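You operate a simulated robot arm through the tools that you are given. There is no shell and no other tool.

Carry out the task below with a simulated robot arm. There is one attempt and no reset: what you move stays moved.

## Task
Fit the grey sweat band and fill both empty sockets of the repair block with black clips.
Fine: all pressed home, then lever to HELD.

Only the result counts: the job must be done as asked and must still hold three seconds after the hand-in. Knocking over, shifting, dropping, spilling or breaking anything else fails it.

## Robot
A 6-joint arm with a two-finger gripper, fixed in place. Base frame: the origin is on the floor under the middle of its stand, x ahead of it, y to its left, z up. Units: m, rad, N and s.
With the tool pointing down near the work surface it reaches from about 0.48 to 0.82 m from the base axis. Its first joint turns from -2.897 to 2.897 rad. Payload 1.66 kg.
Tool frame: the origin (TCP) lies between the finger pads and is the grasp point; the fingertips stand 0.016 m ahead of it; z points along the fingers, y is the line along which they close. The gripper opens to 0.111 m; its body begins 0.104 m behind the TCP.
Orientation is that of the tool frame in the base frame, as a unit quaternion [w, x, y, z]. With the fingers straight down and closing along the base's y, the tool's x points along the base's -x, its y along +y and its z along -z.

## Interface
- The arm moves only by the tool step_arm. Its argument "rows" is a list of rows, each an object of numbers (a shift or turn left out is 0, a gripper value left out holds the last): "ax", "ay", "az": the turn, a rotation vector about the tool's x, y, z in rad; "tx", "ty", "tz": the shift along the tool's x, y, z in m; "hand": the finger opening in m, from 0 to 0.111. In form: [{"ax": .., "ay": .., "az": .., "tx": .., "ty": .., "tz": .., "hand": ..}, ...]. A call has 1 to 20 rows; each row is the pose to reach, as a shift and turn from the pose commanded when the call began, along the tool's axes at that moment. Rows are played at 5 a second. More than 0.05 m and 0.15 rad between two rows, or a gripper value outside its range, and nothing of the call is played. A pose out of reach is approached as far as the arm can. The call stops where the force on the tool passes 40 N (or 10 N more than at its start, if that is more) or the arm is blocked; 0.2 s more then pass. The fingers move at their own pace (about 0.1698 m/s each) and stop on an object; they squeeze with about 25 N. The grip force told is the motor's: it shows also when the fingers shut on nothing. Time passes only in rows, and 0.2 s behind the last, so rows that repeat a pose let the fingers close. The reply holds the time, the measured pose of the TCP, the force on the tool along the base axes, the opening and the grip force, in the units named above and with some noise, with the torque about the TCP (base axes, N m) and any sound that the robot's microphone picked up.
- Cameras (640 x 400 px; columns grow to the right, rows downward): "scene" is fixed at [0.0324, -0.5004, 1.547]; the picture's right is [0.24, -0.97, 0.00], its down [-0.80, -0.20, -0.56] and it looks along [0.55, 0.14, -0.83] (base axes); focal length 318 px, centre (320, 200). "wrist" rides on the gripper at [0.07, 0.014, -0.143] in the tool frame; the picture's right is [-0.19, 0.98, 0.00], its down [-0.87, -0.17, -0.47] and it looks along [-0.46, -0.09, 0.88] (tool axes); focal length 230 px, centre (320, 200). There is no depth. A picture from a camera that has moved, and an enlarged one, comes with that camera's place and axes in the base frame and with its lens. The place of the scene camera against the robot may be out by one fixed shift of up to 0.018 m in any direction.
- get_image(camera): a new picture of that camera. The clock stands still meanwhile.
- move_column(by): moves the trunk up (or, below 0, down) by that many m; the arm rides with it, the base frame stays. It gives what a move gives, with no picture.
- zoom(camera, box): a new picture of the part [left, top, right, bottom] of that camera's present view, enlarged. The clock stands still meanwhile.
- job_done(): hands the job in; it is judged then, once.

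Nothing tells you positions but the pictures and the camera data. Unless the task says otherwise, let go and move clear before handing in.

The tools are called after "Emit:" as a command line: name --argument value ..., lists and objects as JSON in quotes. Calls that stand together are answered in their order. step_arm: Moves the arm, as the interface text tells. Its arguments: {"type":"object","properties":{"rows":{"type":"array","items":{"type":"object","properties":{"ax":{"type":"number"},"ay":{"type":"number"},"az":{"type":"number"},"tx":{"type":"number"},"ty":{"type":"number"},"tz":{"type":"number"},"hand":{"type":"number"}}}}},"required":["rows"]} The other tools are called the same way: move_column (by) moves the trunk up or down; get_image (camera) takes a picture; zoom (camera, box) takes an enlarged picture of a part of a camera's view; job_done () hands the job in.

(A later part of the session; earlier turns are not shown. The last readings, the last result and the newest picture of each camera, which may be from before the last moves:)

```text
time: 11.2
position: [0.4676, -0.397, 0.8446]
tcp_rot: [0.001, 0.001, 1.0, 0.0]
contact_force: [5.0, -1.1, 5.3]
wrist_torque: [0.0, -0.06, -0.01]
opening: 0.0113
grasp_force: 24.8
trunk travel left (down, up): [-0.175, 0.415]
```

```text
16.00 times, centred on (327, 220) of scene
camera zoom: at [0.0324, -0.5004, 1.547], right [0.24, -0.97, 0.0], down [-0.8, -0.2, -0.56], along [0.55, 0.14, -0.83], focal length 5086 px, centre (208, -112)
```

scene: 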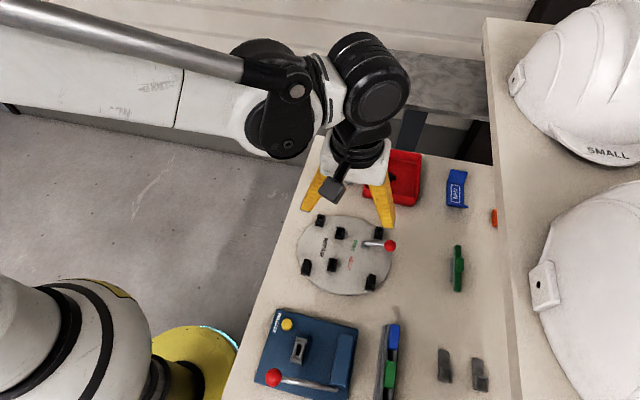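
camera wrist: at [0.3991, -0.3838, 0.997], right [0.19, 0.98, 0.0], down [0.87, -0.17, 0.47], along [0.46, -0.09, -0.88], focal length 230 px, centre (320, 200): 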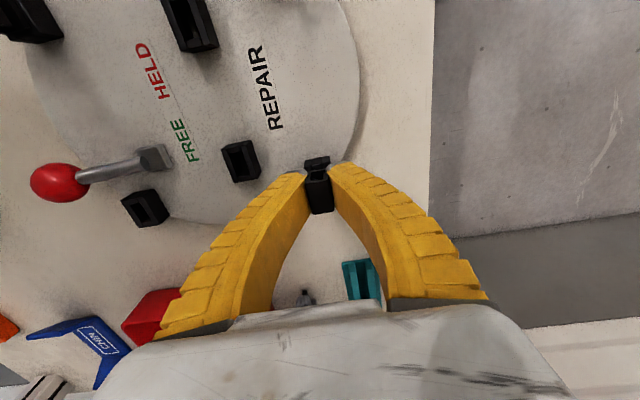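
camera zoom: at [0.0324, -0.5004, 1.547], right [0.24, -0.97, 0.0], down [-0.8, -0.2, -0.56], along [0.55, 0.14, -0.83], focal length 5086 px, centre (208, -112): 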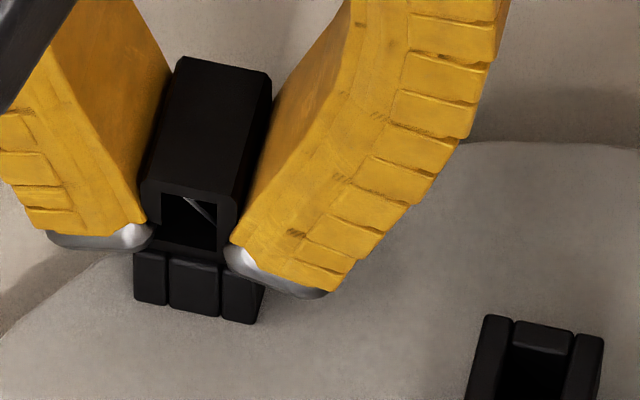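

In both views the socket centre is about 1 mm to -y of the clip. The +x reaction also suggests the prongs are touching the slot's near end, so I'll nudge +x and -y and see whether the side force falls.

Emit:
step_arm --rows '[{"tx": -0.0006, "ty": -0.0004}, {"tx": -0.0012, "ty": -0.0009}, {"tx": -0.0012, "ty": -0.0009}]'

Emit:
zoom --camera "wrist" --box '[298, 155, 338, 180]'

Emit:
zoom --camera "scene" --box '[315, 208, 339, 231]'

```text
time: 12.0
position: [0.4701, -0.3959, 0.8451]
tcp_rot: [0.0, 0.0, 1.0, 0.0]
contact_force: [-4.7, 4.1, 1.8]
wrist_torque: [0.01, 0.09, 0.02]
opening: 0.0101
grasp_force: 25.1
trunk travel left (down, up): [-0.175, 0.415]
```

```text
16.00 times, centred on (318, 168) of wrist
camera zoom: at [0.4008, -0.383, 0.9874], right [0.19, 0.98, 0.0], down [0.87, -0.17, 0.47], along [0.46, -0.09, -0.88], focal length 3681 px, centre (352, 720)
```

zoom: 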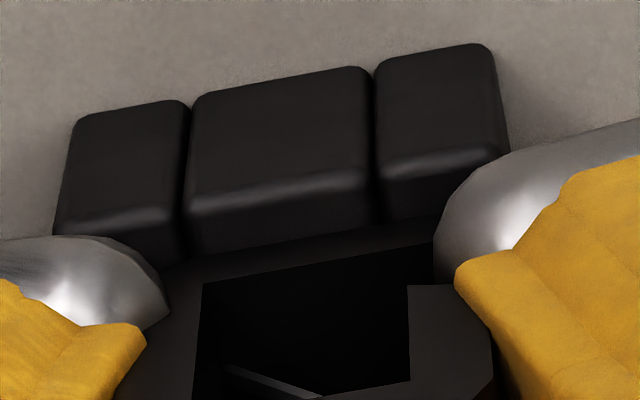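

```text
16.00 times, centred on (327, 220) of scene
camera zoom: at [0.0324, -0.5004, 1.547], right [0.24, -0.97, 0.0], down [-0.8, -0.2, -0.56], along [0.55, 0.14, -0.83], focal length 5086 px, centre (208, -112)
```

zoom: 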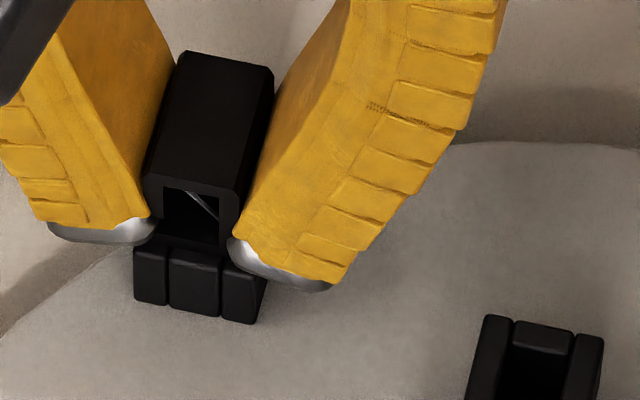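

The side forces flipped sign, so the prongs are inside the slot and the balanced position lies between the two. I'll back off to it and push down gently.

Emit:
step_arm --rows '[{"tx": 0.0006, "ty": 0.0007}, {"tx": 0.0006, "ty": 0.0007, "tz": 0.001}, {"tx": 0.0006, "ty": 0.0007, "tz": 0.002}]'

```text
time: 12.8
position: [0.4701, -0.395, 0.8425]
tcp_rot: [0.001, 0.0, 1.0, 0.001]
contact_force: [1.5, -0.8, 10.7]
wrist_torque: [-0.07, -0.01, 0.01]
opening: 0.0126
grasp_force: 25.3
trunk travel left (down, up): [-0.175, 0.415]
```

Side forces are near zero and the vertical force is 10.7 N. I'll push 2 mm more, and then release and press from above.

Emit:
step_arm --rows '[{"tz": 0.001}, {"tz": 0.002}, {"tz": 0.0025}]'

Emit:
zoom --camera "wrist" --box '[285, 140, 355, 220]'

Emit:
zoom --camera "scene" --box '[315, 208, 339, 231]'

```text
time: 13.6
position: [0.4697, -0.3966, 0.8407]
tcp_rot: [0.001, 0.0, 1.0, -0.001]
contact_force: [6.9, -4.9, 17.2]
wrist_torque: [-0.16, -0.11, 0.13]
opening: 0.0155
grasp_force: 24.7
trunk travel left (down, up): [-0.175, 0.415]
```

```text
5.00 times, centred on (320, 180) of wrist
camera zoom: at [0.4007, -0.3828, 0.9835], right [0.19, 0.98, 0.0], down [0.87, -0.17, 0.47], along [0.46, -0.09, -0.88], focal length 1150 px, centre (320, 300)
```

zoom: 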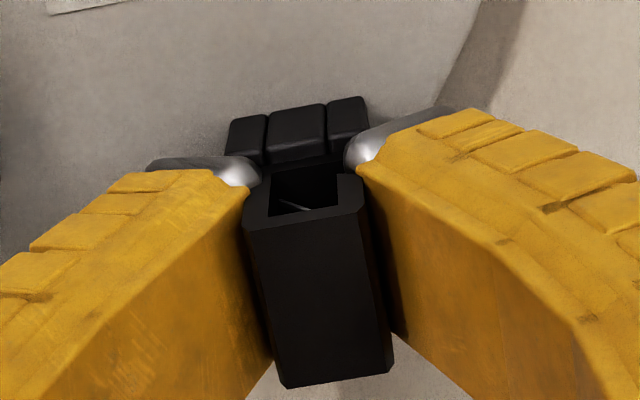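

```text
16.00 times, centred on (327, 220) of scene
camera zoom: at [0.0324, -0.5004, 1.547], right [0.24, -0.97, 0.0], down [-0.8, -0.2, -0.56], along [0.55, 0.14, -0.83], focal length 5086 px, centre (208, -112)
```

zoom: 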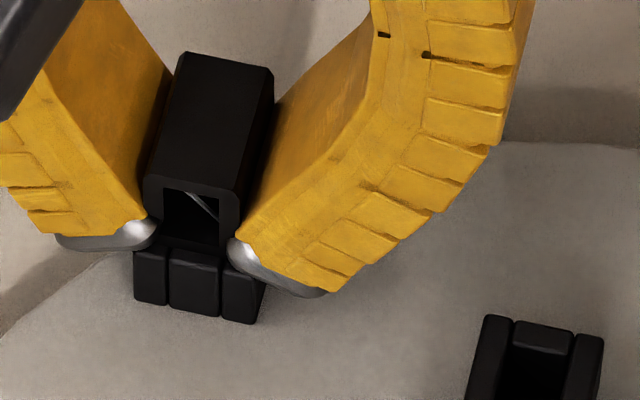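

The fingertips are now riding on the socket rails and splaying, so the rest of the push must come from above. I'll ease off slightly, open gently and lift away to check that the clip stays in place.

Emit:
step_arm --rows '[{"tz": -0.001}, {"tz": -0.0015}, {"tz": -0.0015, "hand": 0.02}, {"tz": -0.0015, "hand": 0.026}, {"tz": -0.0015, "hand": 0.034}, {"tz": -0.0015, "hand": 0.034}]'

Emit:
zoom --camera "wrist" --box '[285, 140, 355, 220]'

Emit:
zoom --camera "scene" --box '[315, 208, 339, 231]'

```text
time: 15.0
position: [0.4698, -0.3952, 0.8415]
tcp_rot: [0.0, 0.0, 1.0, 0.0]
contact_force: [-0.5, 0.6, 0.5]
wrist_torque: [-0.03, 0.02, -0.01]
opening: 0.0366
grasp_force: 1.9
trunk travel left (down, up): [-0.175, 0.415]
```

```text
5.00 times, centred on (320, 180) of wrist
camera zoom: at [0.4004, -0.3826, 0.9841], right [0.19, 0.98, 0.0], down [0.87, -0.17, 0.47], along [0.46, -0.09, -0.88], focal length 1150 px, centre (320, 300)
```

zoom: 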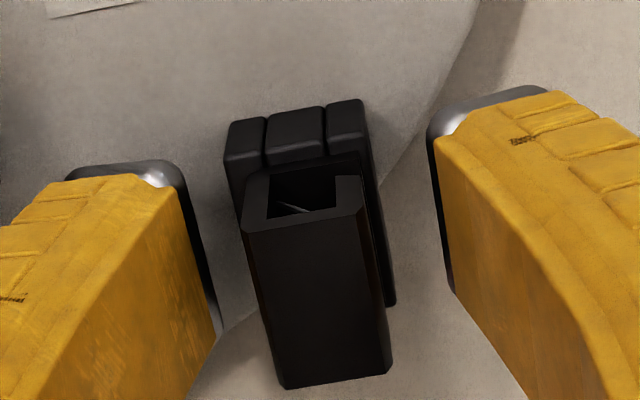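

```text
16.00 times, centred on (327, 220) of scene
camera zoom: at [0.0324, -0.5004, 1.547], right [0.24, -0.97, 0.0], down [-0.8, -0.2, -0.56], along [0.55, 0.14, -0.83], focal length 5086 px, centre (208, -112)
```

zoom: 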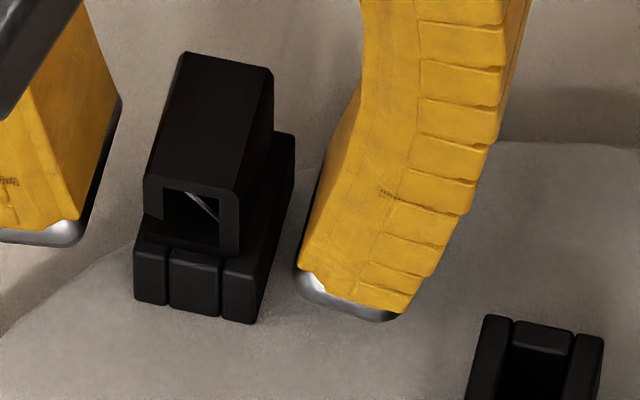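

The clip stands by itself in socket A, sitting a bit proud. I'll zoom in to see how it's seated and compare it with an installed clip.

Emit:
zoom --camera "scene" --box '[321, 210, 335, 230]'

Emit:
zoom --camera "scene" --box '[300, 255, 320, 277]'

Emit:
zoom --camera "scene" --box '[361, 270, 381, 292]'

Emit:
zoom --camera "wrist" --box '[300, 155, 345, 220]'

```text
16.00 times, centred on (328, 220) of scene
camera zoom: at [0.0324, -0.5004, 1.547], right [0.24, -0.97, 0.0], down [-0.8, -0.2, -0.56], along [0.55, 0.14, -0.83], focal length 5086 px, centre (192, -120)
```

zoom: 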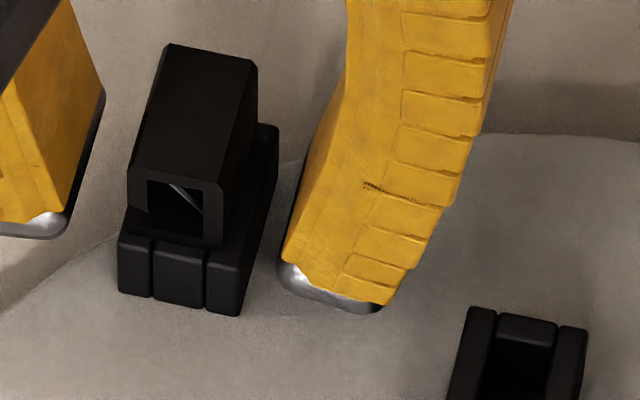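

```text
16.00 times, centred on (310, 266) of scene
camera zoom: at [0.0324, -0.5004, 1.547], right [0.24, -0.97, 0.0], down [-0.8, -0.2, -0.56], along [0.55, 0.14, -0.83], focal length 5086 px, centre (480, -856)
```

zoom: 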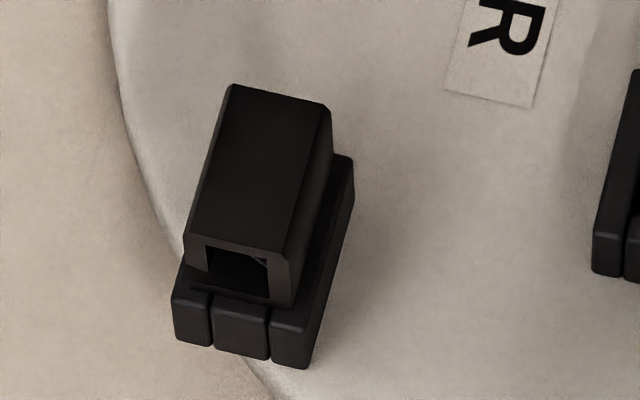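

```text
16.00 times, centred on (371, 281) of scene
camera zoom: at [0.0324, -0.5004, 1.547], right [0.24, -0.97, 0.0], down [-0.8, -0.2, -0.56], along [0.55, 0.14, -0.83], focal length 5086 px, centre (-496, -1096)
```

zoom: 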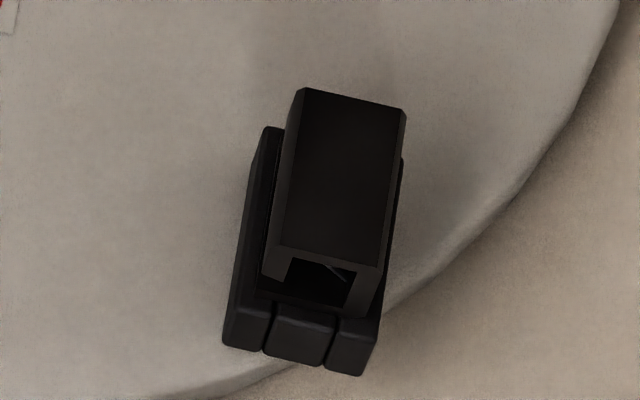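

```text
6.15 times, centred on (322, 188) of wrist
camera zoom: at [0.4004, -0.3826, 0.9841], right [0.19, 0.98, 0.0], down [0.87, -0.17, 0.47], along [0.46, -0.09, -0.88], focal length 1416 px, centre (305, 277)
```

zoom: 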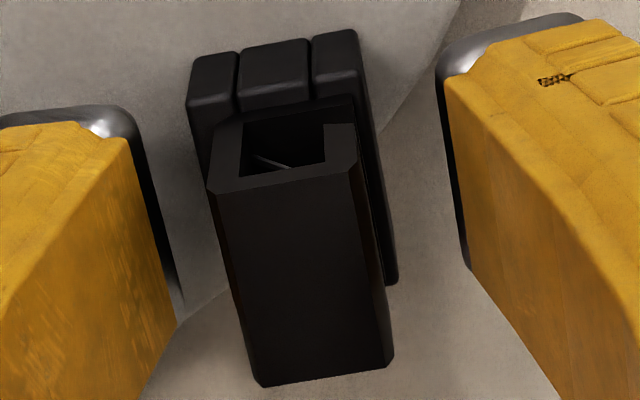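

The clip's legs are close to the rim, so it needs pressing home. I'll lift, close the fingers, and press down on the clip top with the closed fingertips.

Emit:
step_arm --rows '[{"tz": -0.02}, {"tz": -0.045}, {"tz": -0.045, "hand": 0.0}, {"tz": -0.045, "hand": 0.0}, {"tz": -0.04, "hand": 0.0}, {"tz": -0.03, "ty": -0.0005, "hand": 0.0}]'

Emit:
get_image --camera "wrist"

Emit:
zoom --camera "scene" --box '[300, 190, 350, 235]'

```text
time: 16.4
position: [0.4685, -0.3981, 0.8699]
tcp_rot: [-0.001, 0.0, 1.0, 0.001]
contact_force: [-0.4, -0.2, -0.1]
wrist_torque: [0.02, -0.02, -0.02]
opening: 0.0
grasp_force: 25.1
trunk travel left (down, up): [-0.175, 0.415]
```

```text
taken
camera wrist: at [0.4008, -0.3841, 1.0133], right [0.19, 0.98, 0.0], down [0.87, -0.17, 0.47], along [0.46, -0.09, -0.88], focal length 230 px, centre (320, 200)
```

wrist: 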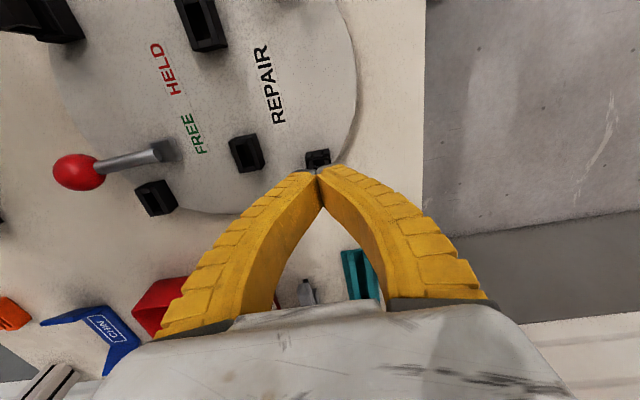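

```text
8.89 times, centred on (325, 212) of scene
camera zoom: at [0.0324, -0.5004, 1.547], right [0.24, -0.97, 0.0], down [-0.8, -0.2, -0.56], along [0.55, 0.14, -0.83], focal length 2825 px, centre (276, 89)
```

zoom: 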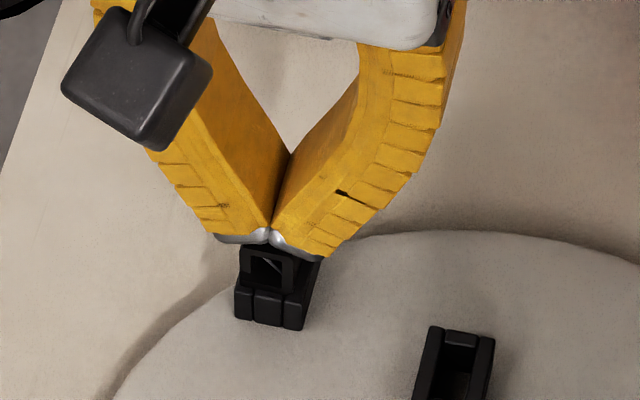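

The closed fingertips are right above the clip. I'll press down in small steps.

Emit:
step_arm --rows '[{"tz": 0.003}, {"tz": 0.005}, {"tz": 0.0065}, {"tz": 0.008}, {"tz": 0.009}, {"tz": 0.01}, {"tz": 0.011}, {"tz": 0.012}, {"tz": 0.013}]'

Emit:
zoom --camera "scene" --box '[315, 208, 339, 231]'

```text
time: 18.4
position: [0.4686, -0.3959, 0.8603]
tcp_rot: [0.0, 0.0, 1.0, -0.001]
contact_force: [1.8, -0.1, 19.2]
wrist_torque: [0.02, -0.06, 0.01]
opening: 0.0059
grasp_force: 24.9
trunk travel left (down, up): [-0.175, 0.415]
```

```text
16.00 times, centred on (327, 220) of scene
camera zoom: at [0.0324, -0.5004, 1.547], right [0.24, -0.97, 0.0], down [-0.8, -0.2, -0.56], along [0.55, 0.14, -0.83], focal length 5086 px, centre (208, -112)
```

zoom: 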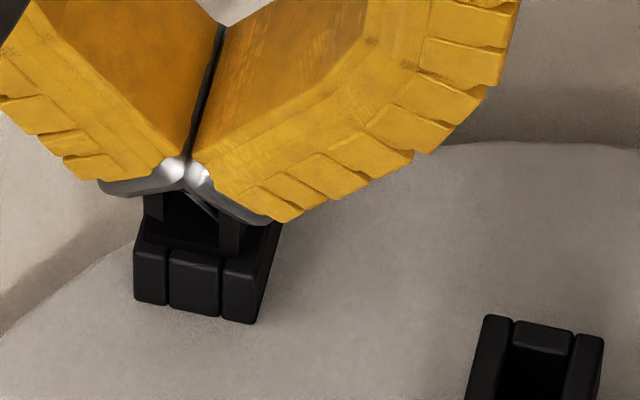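

It reads 19 N with no click yet. I'll keep pressing.

Emit:
step_arm --rows '[{"tz": 0.001}, {"tz": 0.002}, {"tz": 0.003}, {"tz": 0.004}, {"tz": 0.005}, {"tz": 0.006}]'

Emit:
zoom --camera "scene" --box '[315, 208, 339, 231]'

Emit:
zoom --camera "wrist" --box '[285, 130, 355, 210]'

```text
time: 19.8
position: [0.4685, -0.3958, 0.8537]
tcp_rot: [0.001, 0.0, 1.0, 0.0]
contact_force: [-3.2, 0.4, 19.1]
wrist_torque: [-0.03, -0.02, -0.05]
opening: 0.0091
grasp_force: 25.0
trunk travel left (down, up): [-0.175, 0.415]
```

```text
16.00 times, centred on (327, 220) of scene
camera zoom: at [0.0324, -0.5004, 1.547], right [0.24, -0.97, 0.0], down [-0.8, -0.2, -0.56], along [0.55, 0.14, -0.83], focal length 5086 px, centre (208, -112)
```

zoom: 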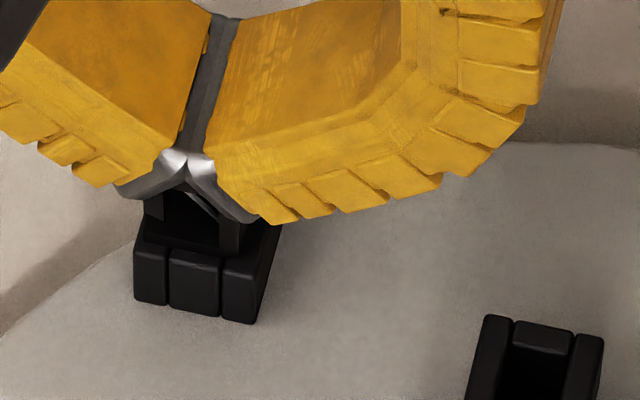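

```text
5.00 times, centred on (320, 170) of wrist
camera zoom: at [0.4005, -0.3826, 0.9956], right [0.19, 0.98, 0.0], down [0.86, -0.17, 0.47], along [0.46, -0.09, -0.88], focal length 1150 px, centre (320, 350)
```

zoom: 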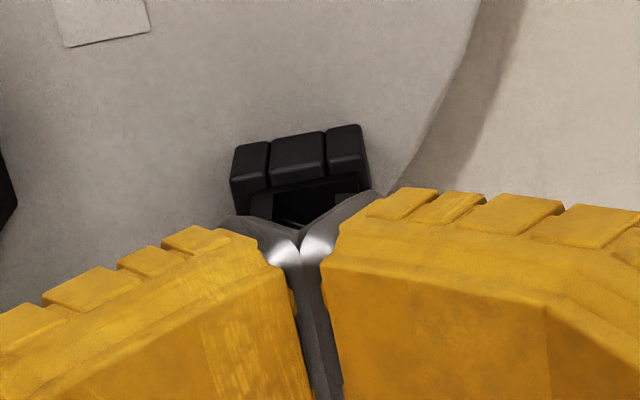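

Pressing with closed tips levels off at about 19 N because the fingers get pushed open. I'll lift off and see how far the clip went.

Emit:
step_arm --rows '[{"tz": -0.015}, {"tz": -0.04}, {"tz": -0.06, "tx": -0.03}, {"tz": -0.06, "tx": -0.06}]'

Emit:
zoom --camera "scene" --box '[315, 208, 339, 231]'

Emit:
get_image --camera "wrist"

```text
time: 20.8
position: [0.533, -0.3942, 0.9123]
tcp_rot: [0.0, 0.001, 1.0, 0.0]
contact_force: [0.0, 0.1, 0.0]
wrist_torque: [0.02, -0.01, 0.03]
opening: 0.0001
grasp_force: 25.2
trunk travel left (down, up): [-0.175, 0.415]
```

```text
16.00 times, centred on (327, 220) of scene
camera zoom: at [0.0324, -0.5004, 1.547], right [0.24, -0.97, 0.0], down [-0.8, -0.2, -0.56], along [0.55, 0.14, -0.83], focal length 5086 px, centre (208, -112)
```

zoom: 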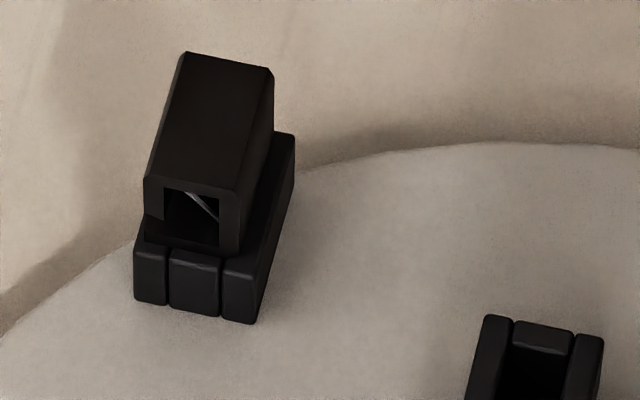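

```text
taken
camera wrist: at [0.4642, -0.3808, 1.0552], right [0.19, 0.98, 0.0], down [0.87, -0.17, 0.47], along [0.46, -0.09, -0.88], focal length 230 px, centre (320, 200)
```

wrist: 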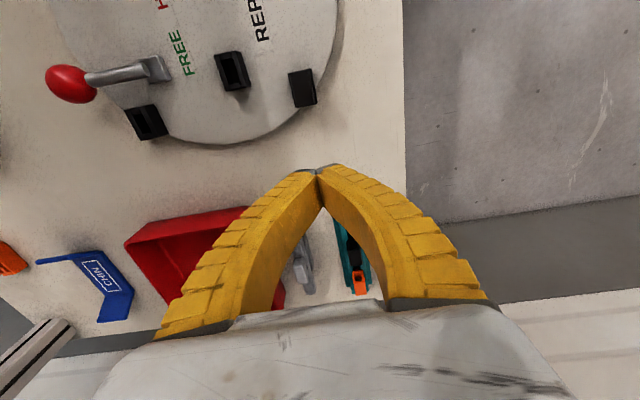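

Its seating looks unchanged after 19 N. I'll view the clip from a fixed relative pose, then view the factory-installed clip from the same relative pose to compare.

Emit:
zoom --camera "wrist" --box '[283, 62, 323, 112]'

Emit:
step_arm --rows '[{"tx": 0.0475}, {"tx": 0.095}, {"tx": 0.1415}, {"tx": 0.1415}]'

Emit:
get_image --camera "wrist"

Emit:
zoom --camera "wrist" --box '[283, 62, 323, 112]'

```text
8.00 times, centred on (303, 87) of wrist
camera zoom: at [0.4642, -0.3808, 1.0552], right [0.19, 0.98, 0.0], down [0.87, -0.17, 0.47], along [0.46, -0.09, -0.88], focal length 1841 px, centre (456, 1104)
```

zoom: 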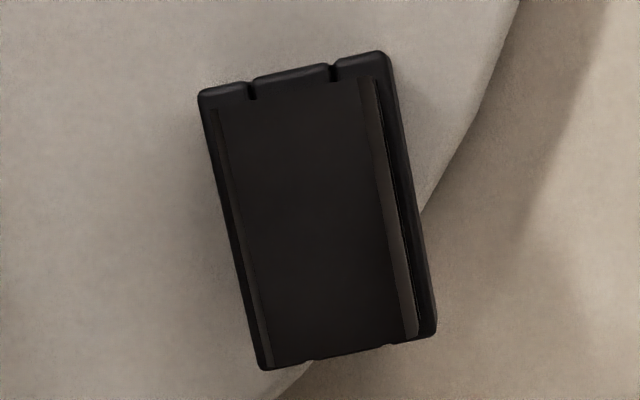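

```text
time: 21.8
position: [0.3874, -0.3939, 0.9155]
tcp_rot: [0.0, 0.0, 1.0, -0.001]
contact_force: [0.4, 0.3, 0.1]
wrist_torque: [-0.04, 0.0, 0.02]
opening: 0.0001
grasp_force: 24.7
trunk travel left (down, up): [-0.175, 0.415]
```

```text
taken
camera wrist: at [0.3197, -0.3811, 1.0574], right [0.19, 0.98, 0.0], down [0.87, -0.17, 0.47], along [0.46, -0.09, -0.88], focal length 230 px, centre (320, 200)
```

wrist: 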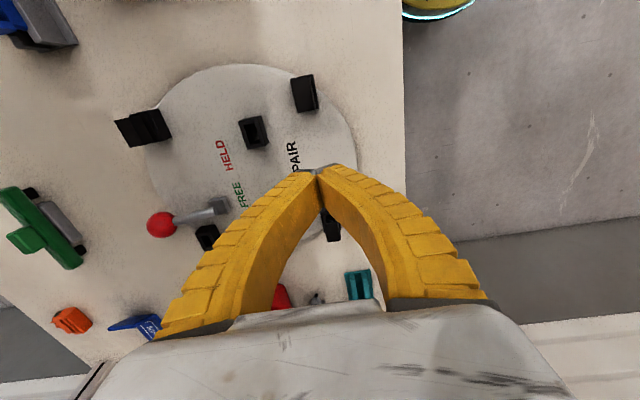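

```text
8.00 times, centred on (303, 87) of wrist
camera zoom: at [0.3197, -0.3811, 1.0574], right [0.19, 0.98, 0.0], down [0.87, -0.17, 0.47], along [0.46, -0.09, -0.88], focal length 1841 px, centre (456, 1104)
```

zoom: 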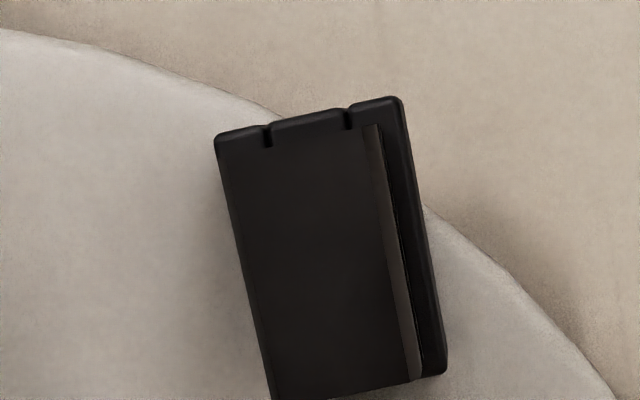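

In the scene picture the new clip already stands no taller than the installed ones. To be sure, I'll tilt the tool forward, open the fingers, and look between them at a shallow angle.

Emit:
step_arm --rows '[{"tx": -0.025, "ay": -0.12, "hand": 0.111}, {"tx": -0.05, "ay": -0.24, "hand": 0.111}, {"tx": -0.0712, "ay": -0.36, "hand": 0.111}, {"tx": -0.0712, "tz": 0.01, "ay": -0.48, "hand": 0.111}, {"tx": -0.0712, "tz": 0.022, "ay": -0.6, "hand": 0.111}, {"tx": -0.0712, "tz": 0.022, "ay": -0.6, "hand": 0.111}]'

Emit:
get_image --camera "wrist"

```text
time: 23.2
position: [0.4609, -0.3958, 0.8901]
tcp_rot: [0.295, 0.001, 0.955, -0.001]
contact_force: [0.6, -0.1, -0.2]
wrist_torque: [0.02, -0.01, -0.02]
opening: 0.1109
grasp_force: 0.1
trunk travel left (down, up): [-0.175, 0.415]
```

```text
taken
camera wrist: at [0.3228, -0.3829, 0.9689], right [0.16, 0.98, 0.11], down [0.45, -0.17, 0.88], along [0.88, -0.09, -0.46], focal length 230 px, centre (320, 200)
```

wrist: 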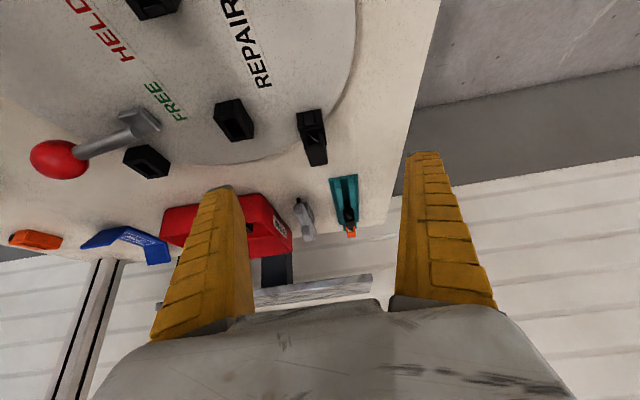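

Now I have a shallow view. I'll zoom in on the clip in A, the grey band and the lever.

Emit:
zoom --camera "wrist" --box '[285, 100, 340, 175]'

Emit:
zoom --camera "wrist" --box '[285, 190, 325, 245]'

Emit:
zoom --camera "wrist" --box '[20, 90, 180, 190]'

Emit:
zoom --camera "wrist" --box '[320, 165, 370, 245]'

```text
5.33 times, centred on (312, 138) of wrist
camera zoom: at [0.3228, -0.3829, 0.9689], right [0.16, 0.98, 0.11], down [0.45, -0.17, 0.88], along [0.88, -0.09, -0.46], focal length 1227 px, centre (360, 533)
```

zoom: 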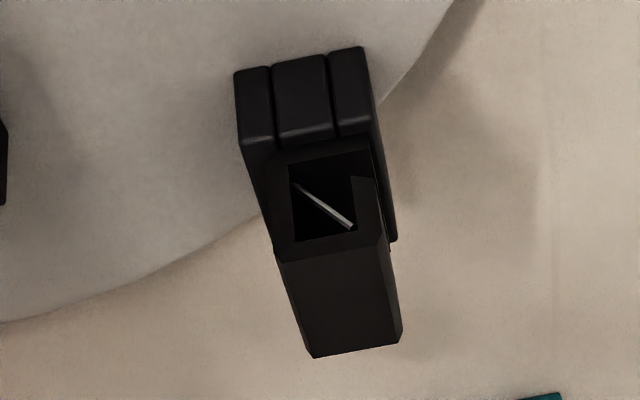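

```text
7.27 times, centred on (305, 218) of wrist
camera zoom: at [0.3228, -0.3829, 0.9689], right [0.16, 0.98, 0.11], down [0.45, -0.17, 0.88], along [0.88, -0.09, -0.46], focal length 1673 px, centre (429, 73)
```

zoom: 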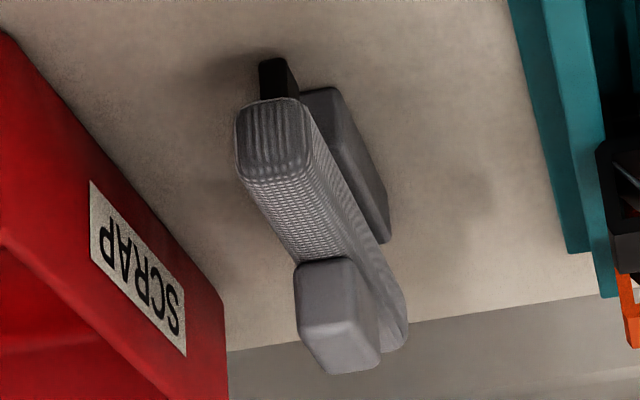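

```text
4.00 times, centred on (100, 140) of wrist
camera zoom: at [0.3228, -0.3829, 0.9689], right [0.16, 0.98, 0.11], down [0.45, -0.17, 0.88], along [0.88, -0.09, -0.46], focal length 920 px, centre (1200, 440)
```

zoom: 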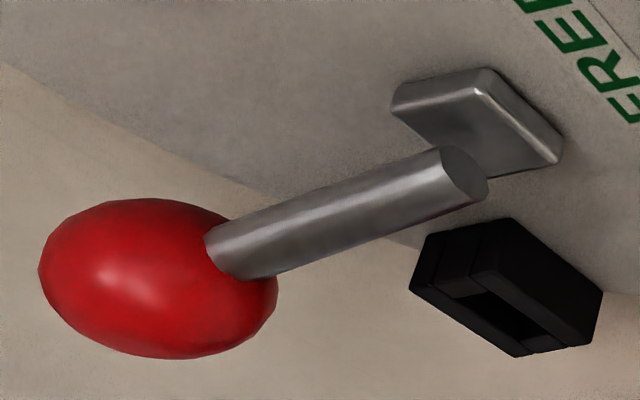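

```text
5.00 times, centred on (345, 205) of wrist
camera zoom: at [0.3228, -0.3829, 0.9689], right [0.16, 0.98, 0.11], down [0.45, -0.17, 0.88], along [0.88, -0.09, -0.46], focal length 1150 px, centre (195, 175)
```

zoom: 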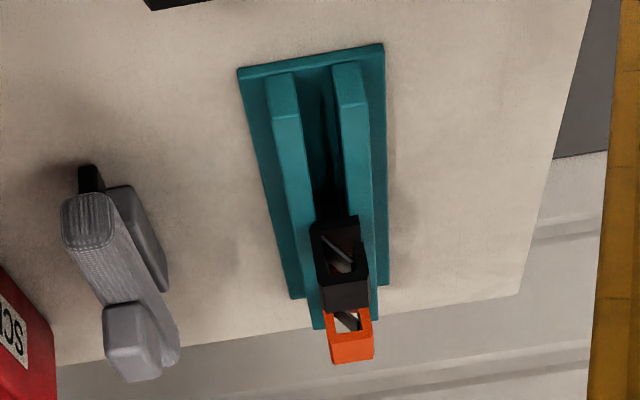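

The new clip's head sits right on the socket rim with no visible gap. I'll look at the installed clip from the same tilted pose to compare.

Emit:
step_arm --rows '[{"tx": 0.035, "tz": -0.024}, {"tx": 0.07, "tz": -0.048}, {"tx": 0.1, "tz": -0.0685}, {"tx": 0.1168, "tz": -0.0799}, {"tx": 0.1168, "tz": -0.0799}]'

Emit:
get_image --camera "wrist"

Emit:
zoom --camera "wrist" --box '[285, 100, 340, 175]'

```text
time: 24.4
position: [0.3259, -0.4077, 0.9064]
tcp_rot: [0.296, 0.0, 0.955, 0.0]
contact_force: [-0.7, -0.1, -0.7]
wrist_torque: [0.0, -0.02, 0.01]
opening: 0.111
grasp_force: 0.0
out of reach, approached as far as the arm can: row 2, 3, 4, 5
trunk travel left (down, up): [-0.175, 0.415]
```

```text
taken
camera wrist: at [0.1884, -0.3953, 0.9847], right [0.16, 0.98, 0.11], down [0.45, -0.17, 0.88], along [0.88, -0.09, -0.47], focal length 230 px, centre (320, 200)
```

wrist: 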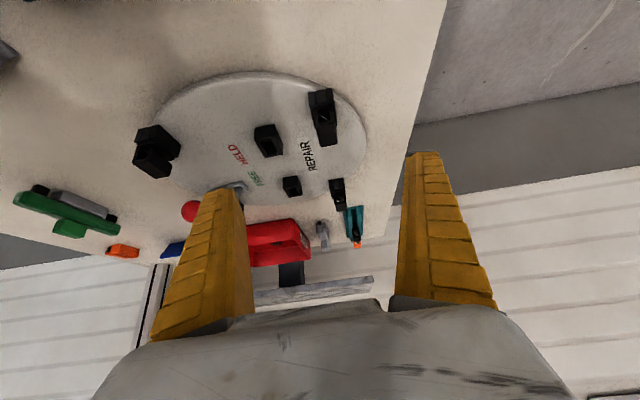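

```text
5.33 times, centred on (312, 138) of wrist
camera zoom: at [0.1884, -0.3953, 0.9847], right [0.16, 0.98, 0.11], down [0.45, -0.17, 0.88], along [0.88, -0.09, -0.47], focal length 1227 px, centre (360, 533)
```

zoom: 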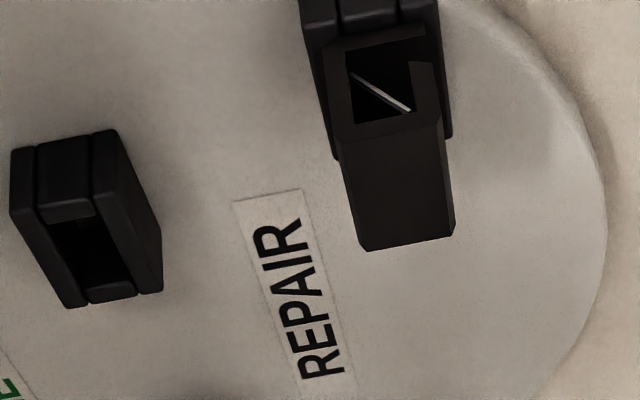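

Both clips are visible in this picture, so I'll zoom in on each.

Emit:
zoom --camera "wrist" --box '[300, 80, 345, 150]'

Emit:
zoom --camera "wrist" --box '[320, 168, 356, 218]'

Emit:
zoom --camera "wrist" --box '[125, 115, 190, 185]'

Emit:
zoom --camera "wrist" --box '[170, 130, 300, 230]'

```text
5.71 times, centred on (322, 115) of wrist
camera zoom: at [0.1884, -0.3953, 0.9847], right [0.16, 0.98, 0.11], down [0.45, -0.17, 0.88], along [0.88, -0.09, -0.47], focal length 1315 px, centre (306, 686)
```

zoom: 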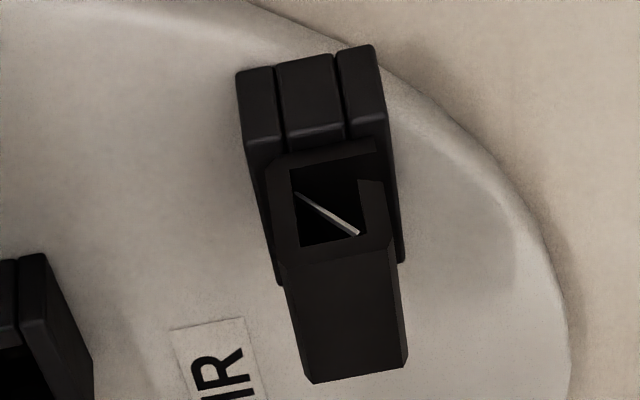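

```text
8.00 times, centred on (338, 193) of wrist
camera zoom: at [0.1884, -0.3953, 0.9847], right [0.16, 0.98, 0.11], down [0.45, -0.17, 0.88], along [0.88, -0.09, -0.47], focal length 1841 px, centre (176, 256)
```

zoom: 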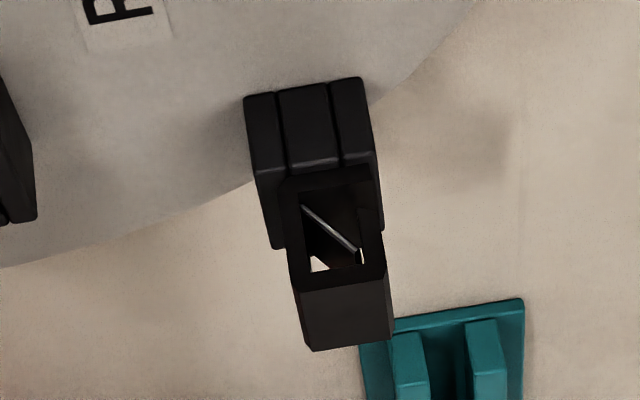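

```text
5.71 times, centred on (158, 150) of wrist
camera zoom: at [0.1884, -0.3953, 0.9847], right [0.16, 0.98, 0.11], down [0.45, -0.17, 0.88], along [0.88, -0.09, -0.47], focal length 1315 px, centre (1249, 486)
```

zoom: 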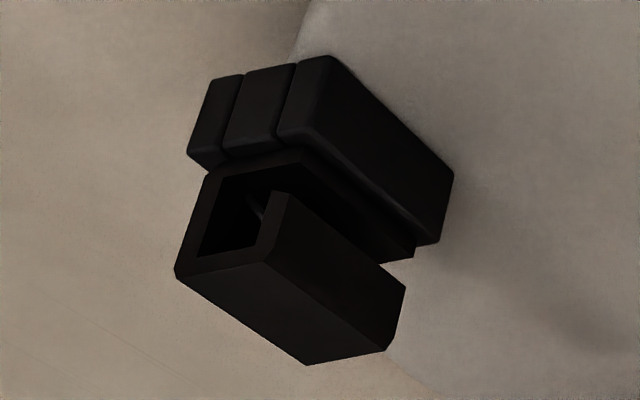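

```text
4.00 times, centred on (235, 180) of wrist
camera zoom: at [0.1884, -0.3953, 0.9847], right [0.16, 0.98, 0.11], down [0.45, -0.17, 0.88], along [0.88, -0.09, -0.47], focal length 920 px, centre (660, 280)
```

zoom: 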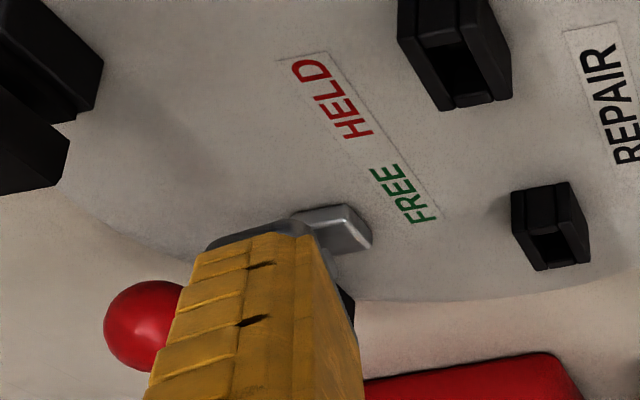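

Measured from this view, the head stands 0.0228 m above the rim on the new clip and 0.0229 m on the installed one, so clip A is home. I'll straighten the tool and go for clip 2, gripping a little higher this time.

Emit:
step_arm --rows '[{"tx": -0.04, "tz": 0.012, "ay": 0.1}, {"tx": -0.08, "tz": 0.03, "ay": 0.2}, {"tx": -0.12, "tz": 0.047, "ay": 0.3}, {"tx": -0.16, "tz": 0.067, "ay": 0.4}, {"tx": -0.19, "tz": 0.083, "ay": 0.5}, {"tx": -0.2136, "tz": 0.0978, "ay": 0.6}, {"tx": -0.2136, "tz": 0.0978, "ay": 0.6, "hand": 0.05}]'

Emit:
get_image --camera "wrist"

```text
time: 26.0
position: [0.5579, -0.4103, 0.9455]
tcp_rot: [-0.001, 0.0, 1.0, 0.0]
contact_force: [0.4, -0.1, 0.1]
wrist_torque: [0.01, 0.04, -0.02]
opening: 0.0519
grasp_force: 0.7
trunk travel left (down, up): [-0.175, 0.415]
```

```text
taken
camera wrist: at [0.4888, -0.3956, 1.0879], right [0.19, 0.98, 0.0], down [0.87, -0.17, 0.47], along [0.46, -0.09, -0.88], focal length 230 px, centre (320, 200)
```

wrist: 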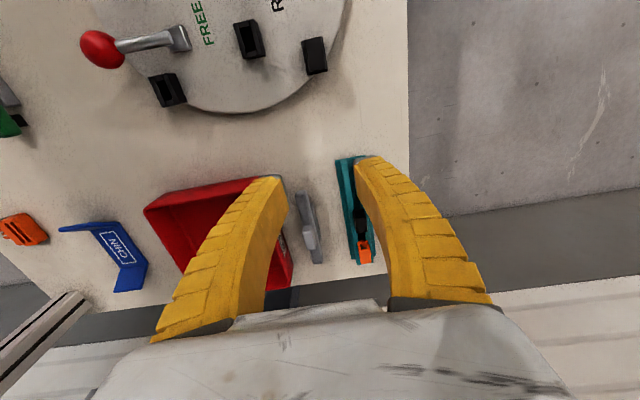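

The pose is recovered at about (0.558,-0.4095,0.9455). Moving above clip 2.

Emit:
step_arm --rows '[{"tx": -0.035, "ty": 0.011, "tz": 0.01}, {"tx": -0.07, "ty": 0.022, "tz": 0.02}, {"tx": -0.1, "ty": 0.0335, "tz": 0.035}, {"tx": -0.107, "ty": 0.0335, "tz": 0.0455, "hand": 0.036}, {"tx": -0.107, "ty": 0.0335, "tz": 0.065, "hand": 0.036}]'

Emit:
get_image --camera "wrist"

Emit:
zoom --camera "wrist" --box '[270, 130, 370, 230]'

```text
time: 27.2
position: [0.6628, -0.3776, 0.8808]
tcp_rot: [0.0, 0.0, 1.0, 0.0]
contact_force: [-0.4, 0.7, 0.4]
wrist_torque: [0.03, -0.03, -0.01]
opening: 0.0385
grasp_force: 2.3
trunk travel left (down, up): [-0.175, 0.415]
```

```text
taken
camera wrist: at [0.5942, -0.3646, 1.0232], right [0.19, 0.98, 0.0], down [0.87, -0.17, 0.47], along [0.46, -0.09, -0.88], focal length 230 px, centre (320, 200)
```

wrist: 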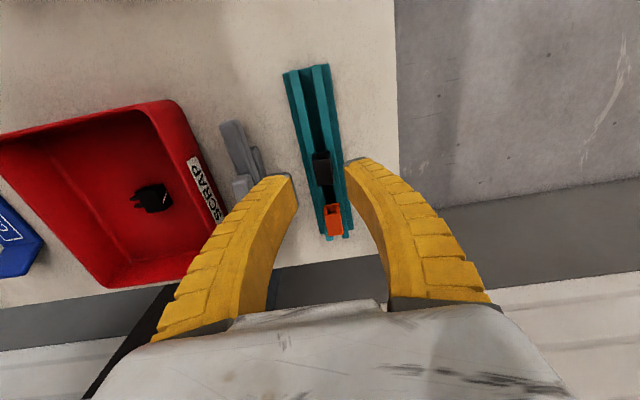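

```text
4.00 times, centred on (320, 180) of wrist
camera zoom: at [0.5942, -0.3646, 1.0232], right [0.19, 0.98, 0.0], down [0.87, -0.17, 0.47], along [0.46, -0.09, -0.88], focal length 920 px, centre (320, 280)
```

zoom: 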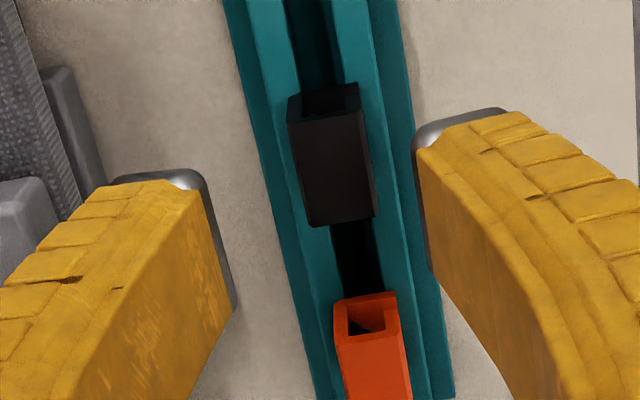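

Clip 2 is 3 mm to +y and about 1 mm ahead of the TCP. I'll correct for that, descend to TCP z≈0.8365 and grip.

Emit:
step_arm --rows '[{"tx": -0.0012, "ty": 0.003, "tz": 0.01}, {"tx": -0.0012, "ty": 0.003, "tz": 0.025}, {"tx": -0.0012, "ty": 0.003, "tz": 0.036}, {"tx": -0.0012, "ty": 0.003, "tz": 0.044}, {"tx": -0.0012, "ty": 0.003, "tz": 0.044, "hand": 0.02}, {"tx": -0.0012, "ty": 0.003, "tz": 0.044, "hand": 0.0}, {"tx": -0.0012, "ty": 0.003, "tz": 0.044, "hand": 0.0}, {"tx": -0.0012, "ty": 0.003, "tz": 0.044, "hand": 0.0}]'

Emit:
zoom --camera "wrist" --box '[270, 130, 370, 230]'

```text
time: 29.0
position: [0.6652, -0.3742, 0.837]
tcp_rot: [0.0, 0.0, 1.0, 0.0]
contact_force: [1.1, 0.1, 4.0]
wrist_torque: [0.01, -0.05, 0.0]
opening: 0.0111
grasp_force: 24.7
trunk travel left (down, up): [-0.175, 0.415]
```

```text
4.00 times, centred on (320, 180) of wrist
camera zoom: at [0.5959, -0.3609, 0.9789], right [0.19, 0.98, 0.0], down [0.87, -0.17, 0.47], along [0.46, -0.09, -0.88], focal length 920 px, centre (320, 280)
```

zoom: 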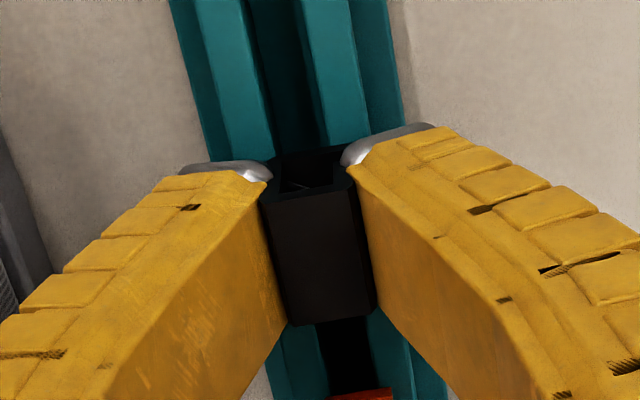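

Clip 2 is gripped. Lifting it straight out.

Emit:
step_arm --rows '[{"tz": -0.004}, {"tz": -0.008}, {"tz": -0.014}, {"tz": -0.022}, {"tz": -0.035}, {"tz": -0.05}, {"tz": -0.068}]'

Emit:
get_image --camera "wrist"

Emit:
zoom --camera "scene" --box '[280, 110, 420, 210]'

Emit:
zoom --camera "wrist" --box '[285, 150, 355, 220]'

```text
time: 30.6
position: [0.6667, -0.3746, 0.9052]
tcp_rot: [0.001, 0.0, 1.0, 0.0]
contact_force: [-0.6, 0.2, 0.1]
wrist_torque: [0.01, 0.01, 0.0]
opening: 0.0097
grasp_force: 25.2
trunk travel left (down, up): [-0.175, 0.415]
```

```text
taken
camera wrist: at [0.5973, -0.3611, 1.0482], right [0.19, 0.98, 0.0], down [0.87, -0.17, 0.47], along [0.46, -0.09, -0.88], focal length 230 px, centre (320, 200)
```

wrist: 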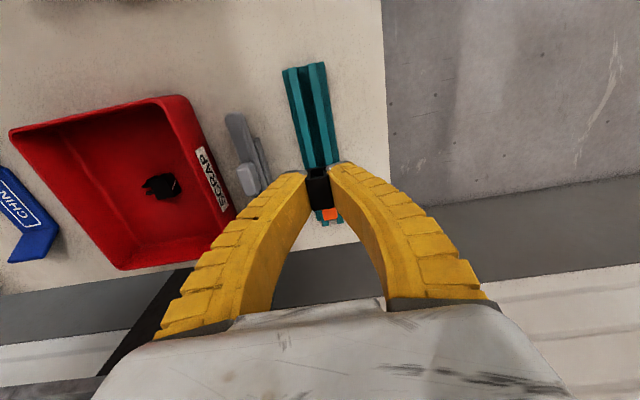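

```text
4.00 times, centred on (350, 160) of scene
camera zoom: at [0.0324, -0.5004, 1.547], right [0.24, -0.97, 0.0], down [-0.8, -0.2, -0.56], along [0.55, 0.14, -0.83], focal length 1271 px, centre (200, 360)
```

zoom: 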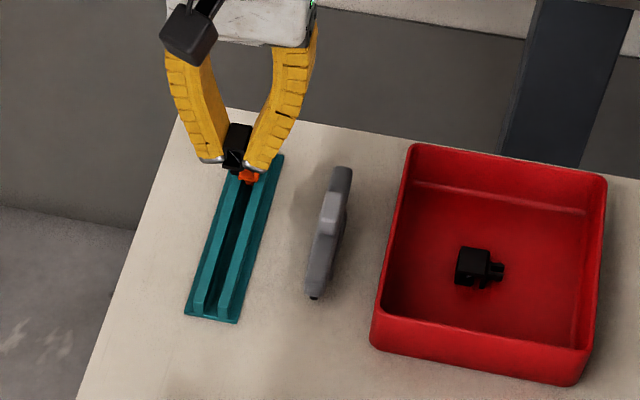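

```text
5.71 times, centred on (320, 185) of wrist
camera zoom: at [0.5973, -0.3611, 1.0482], right [0.19, 0.98, 0.0], down [0.87, -0.17, 0.47], along [0.46, -0.09, -0.88], focal length 1315 px, centre (320, 286)
```

zoom: 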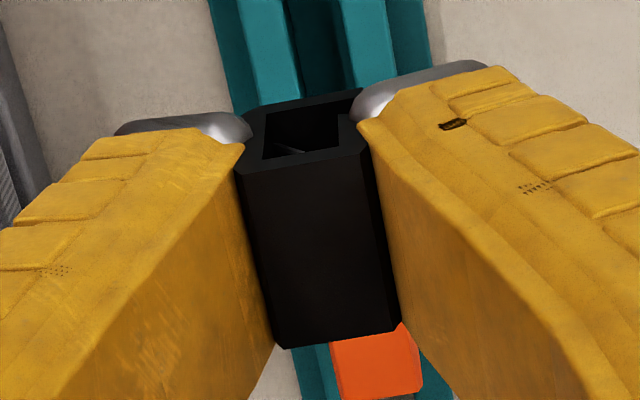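

Clip 2 is out of the rack, and the rack and orange clip haven't moved. I'll carry it over to view socket E near the lever.

Emit:
step_arm --rows '[{"tx": 0.027, "ty": -0.03}, {"tx": 0.054, "ty": -0.06}, {"tx": 0.081, "ty": -0.09}, {"tx": 0.108, "ty": -0.12}, {"tx": 0.135, "ty": -0.15}, {"tx": 0.158, "ty": -0.178}, {"tx": 0.158, "ty": -0.178}]'

Emit:
get_image --camera "wrist"

Emit:
zoom --camera "wrist" --box '[270, 90, 360, 170]'

```text
time: 32.2
position: [0.5079, -0.5495, 0.9047]
tcp_rot: [0.0, 0.0, 1.0, 0.0]
contact_force: [-0.4, 0.3, -0.4]
wrist_torque: [-0.01, -0.03, 0.02]
opening: 0.0094
grasp_force: 25.1
trunk travel left (down, up): [-0.175, 0.415]
```

```text
taken
camera wrist: at [0.4399, -0.5369, 1.0472], right [0.19, 0.98, 0.0], down [0.87, -0.17, 0.47], along [0.46, -0.09, -0.88], focal length 230 px, centre (320, 200)
```

wrist: 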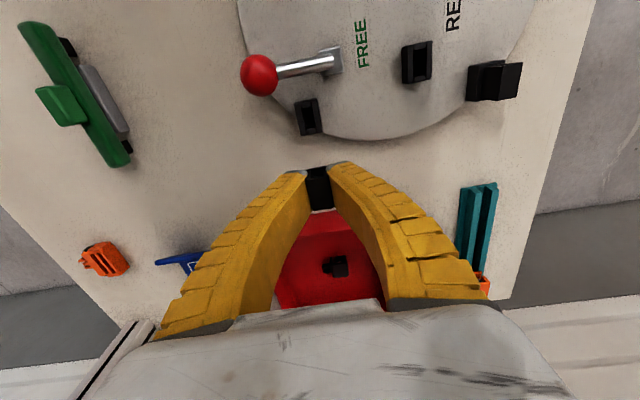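

```text
5.00 times, centred on (315, 130) of wrist
camera zoom: at [0.4399, -0.5369, 1.0472], right [0.19, 0.98, 0.0], down [0.87, -0.17, 0.47], along [0.46, -0.09, -0.88], focal length 1150 px, centre (345, 550)
```

zoom: 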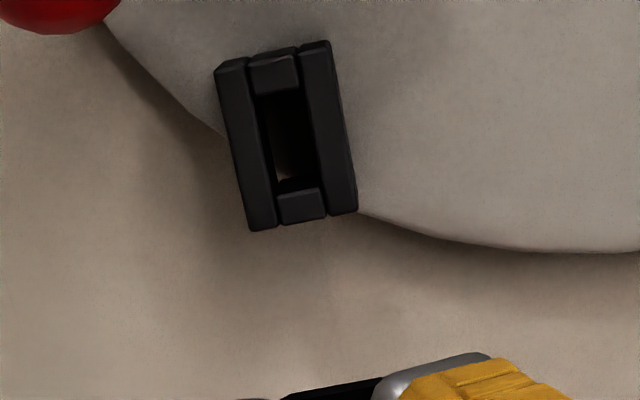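

Socket E's centre lies 39 mm back and 2.7 mm to -y of the TCP. Applying the correction learned at socket A, I'll go over it and stop about 6 mm above contact to check.

Emit:
step_arm --rows '[{"tx": 0.02, "ty": -0.0015}, {"tx": 0.0369, "ty": -0.0031}, {"tx": 0.0369, "ty": -0.0031, "tz": 0.02}, {"tx": 0.0369, "ty": -0.0031, "tz": 0.036}, {"tx": 0.0369, "ty": -0.0031, "tz": 0.0415}]'

Emit:
zoom --camera "wrist" --box '[295, 145, 345, 185]'

Emit:
zoom --camera "scene" --box '[365, 213, 405, 247]'

Emit:
get_image --camera "wrist"

```text
time: 33.4
position: [0.47, -0.5535, 0.8654]
tcp_rot: [-0.001, 0.0, 1.0, -0.001]
contact_force: [-0.3, 0.9, 0.3]
wrist_torque: [0.02, 0.02, 0.01]
opening: 0.0093
grasp_force: 25.0
trunk travel left (down, up): [-0.175, 0.415]
```

```text
10.00 times, centred on (320, 165) of wrist
camera zoom: at [0.4013, -0.5414, 1.0081], right [0.19, 0.98, 0.0], down [0.87, -0.17, 0.47], along [0.46, -0.09, -0.88], focal length 2301 px, centre (320, 550)
```

zoom: 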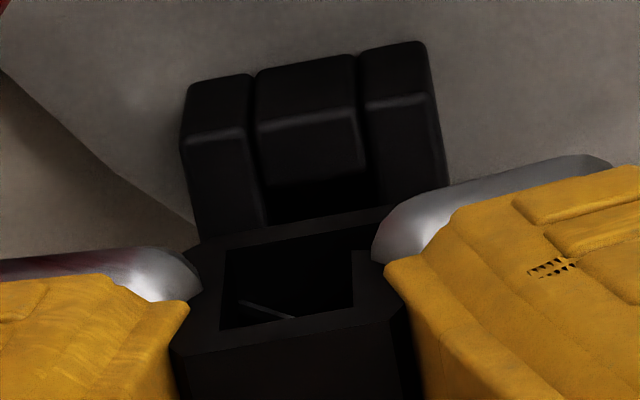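

```text
11.76 times, centred on (385, 230) of scene
camera zoom: at [0.0324, -0.5004, 1.547], right [0.24, -0.97, 0.0], down [-0.8, -0.2, -0.56], along [0.55, 0.14, -0.83], focal length 3739 px, centre (-445, -153)
```

zoom: 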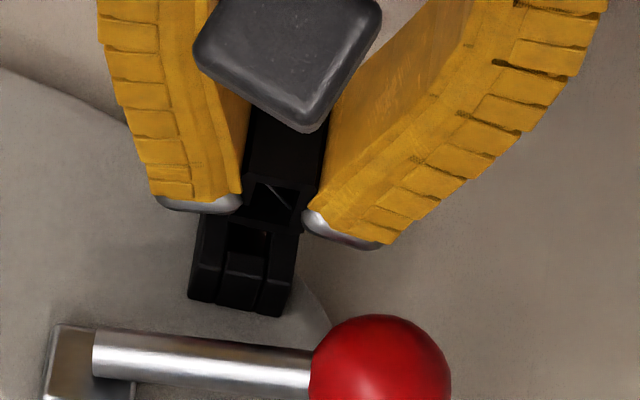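

```text
taken
camera wrist: at [0.4013, -0.5414, 1.0081], right [0.19, 0.98, 0.0], down [0.87, -0.17, 0.47], along [0.46, -0.09, -0.88], focal length 230 px, centre (320, 200)
```

wrist: 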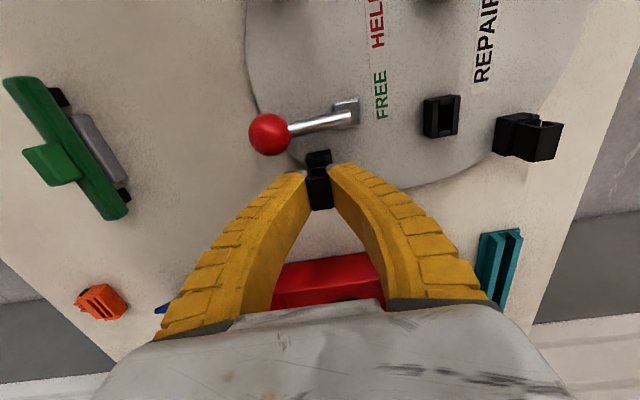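

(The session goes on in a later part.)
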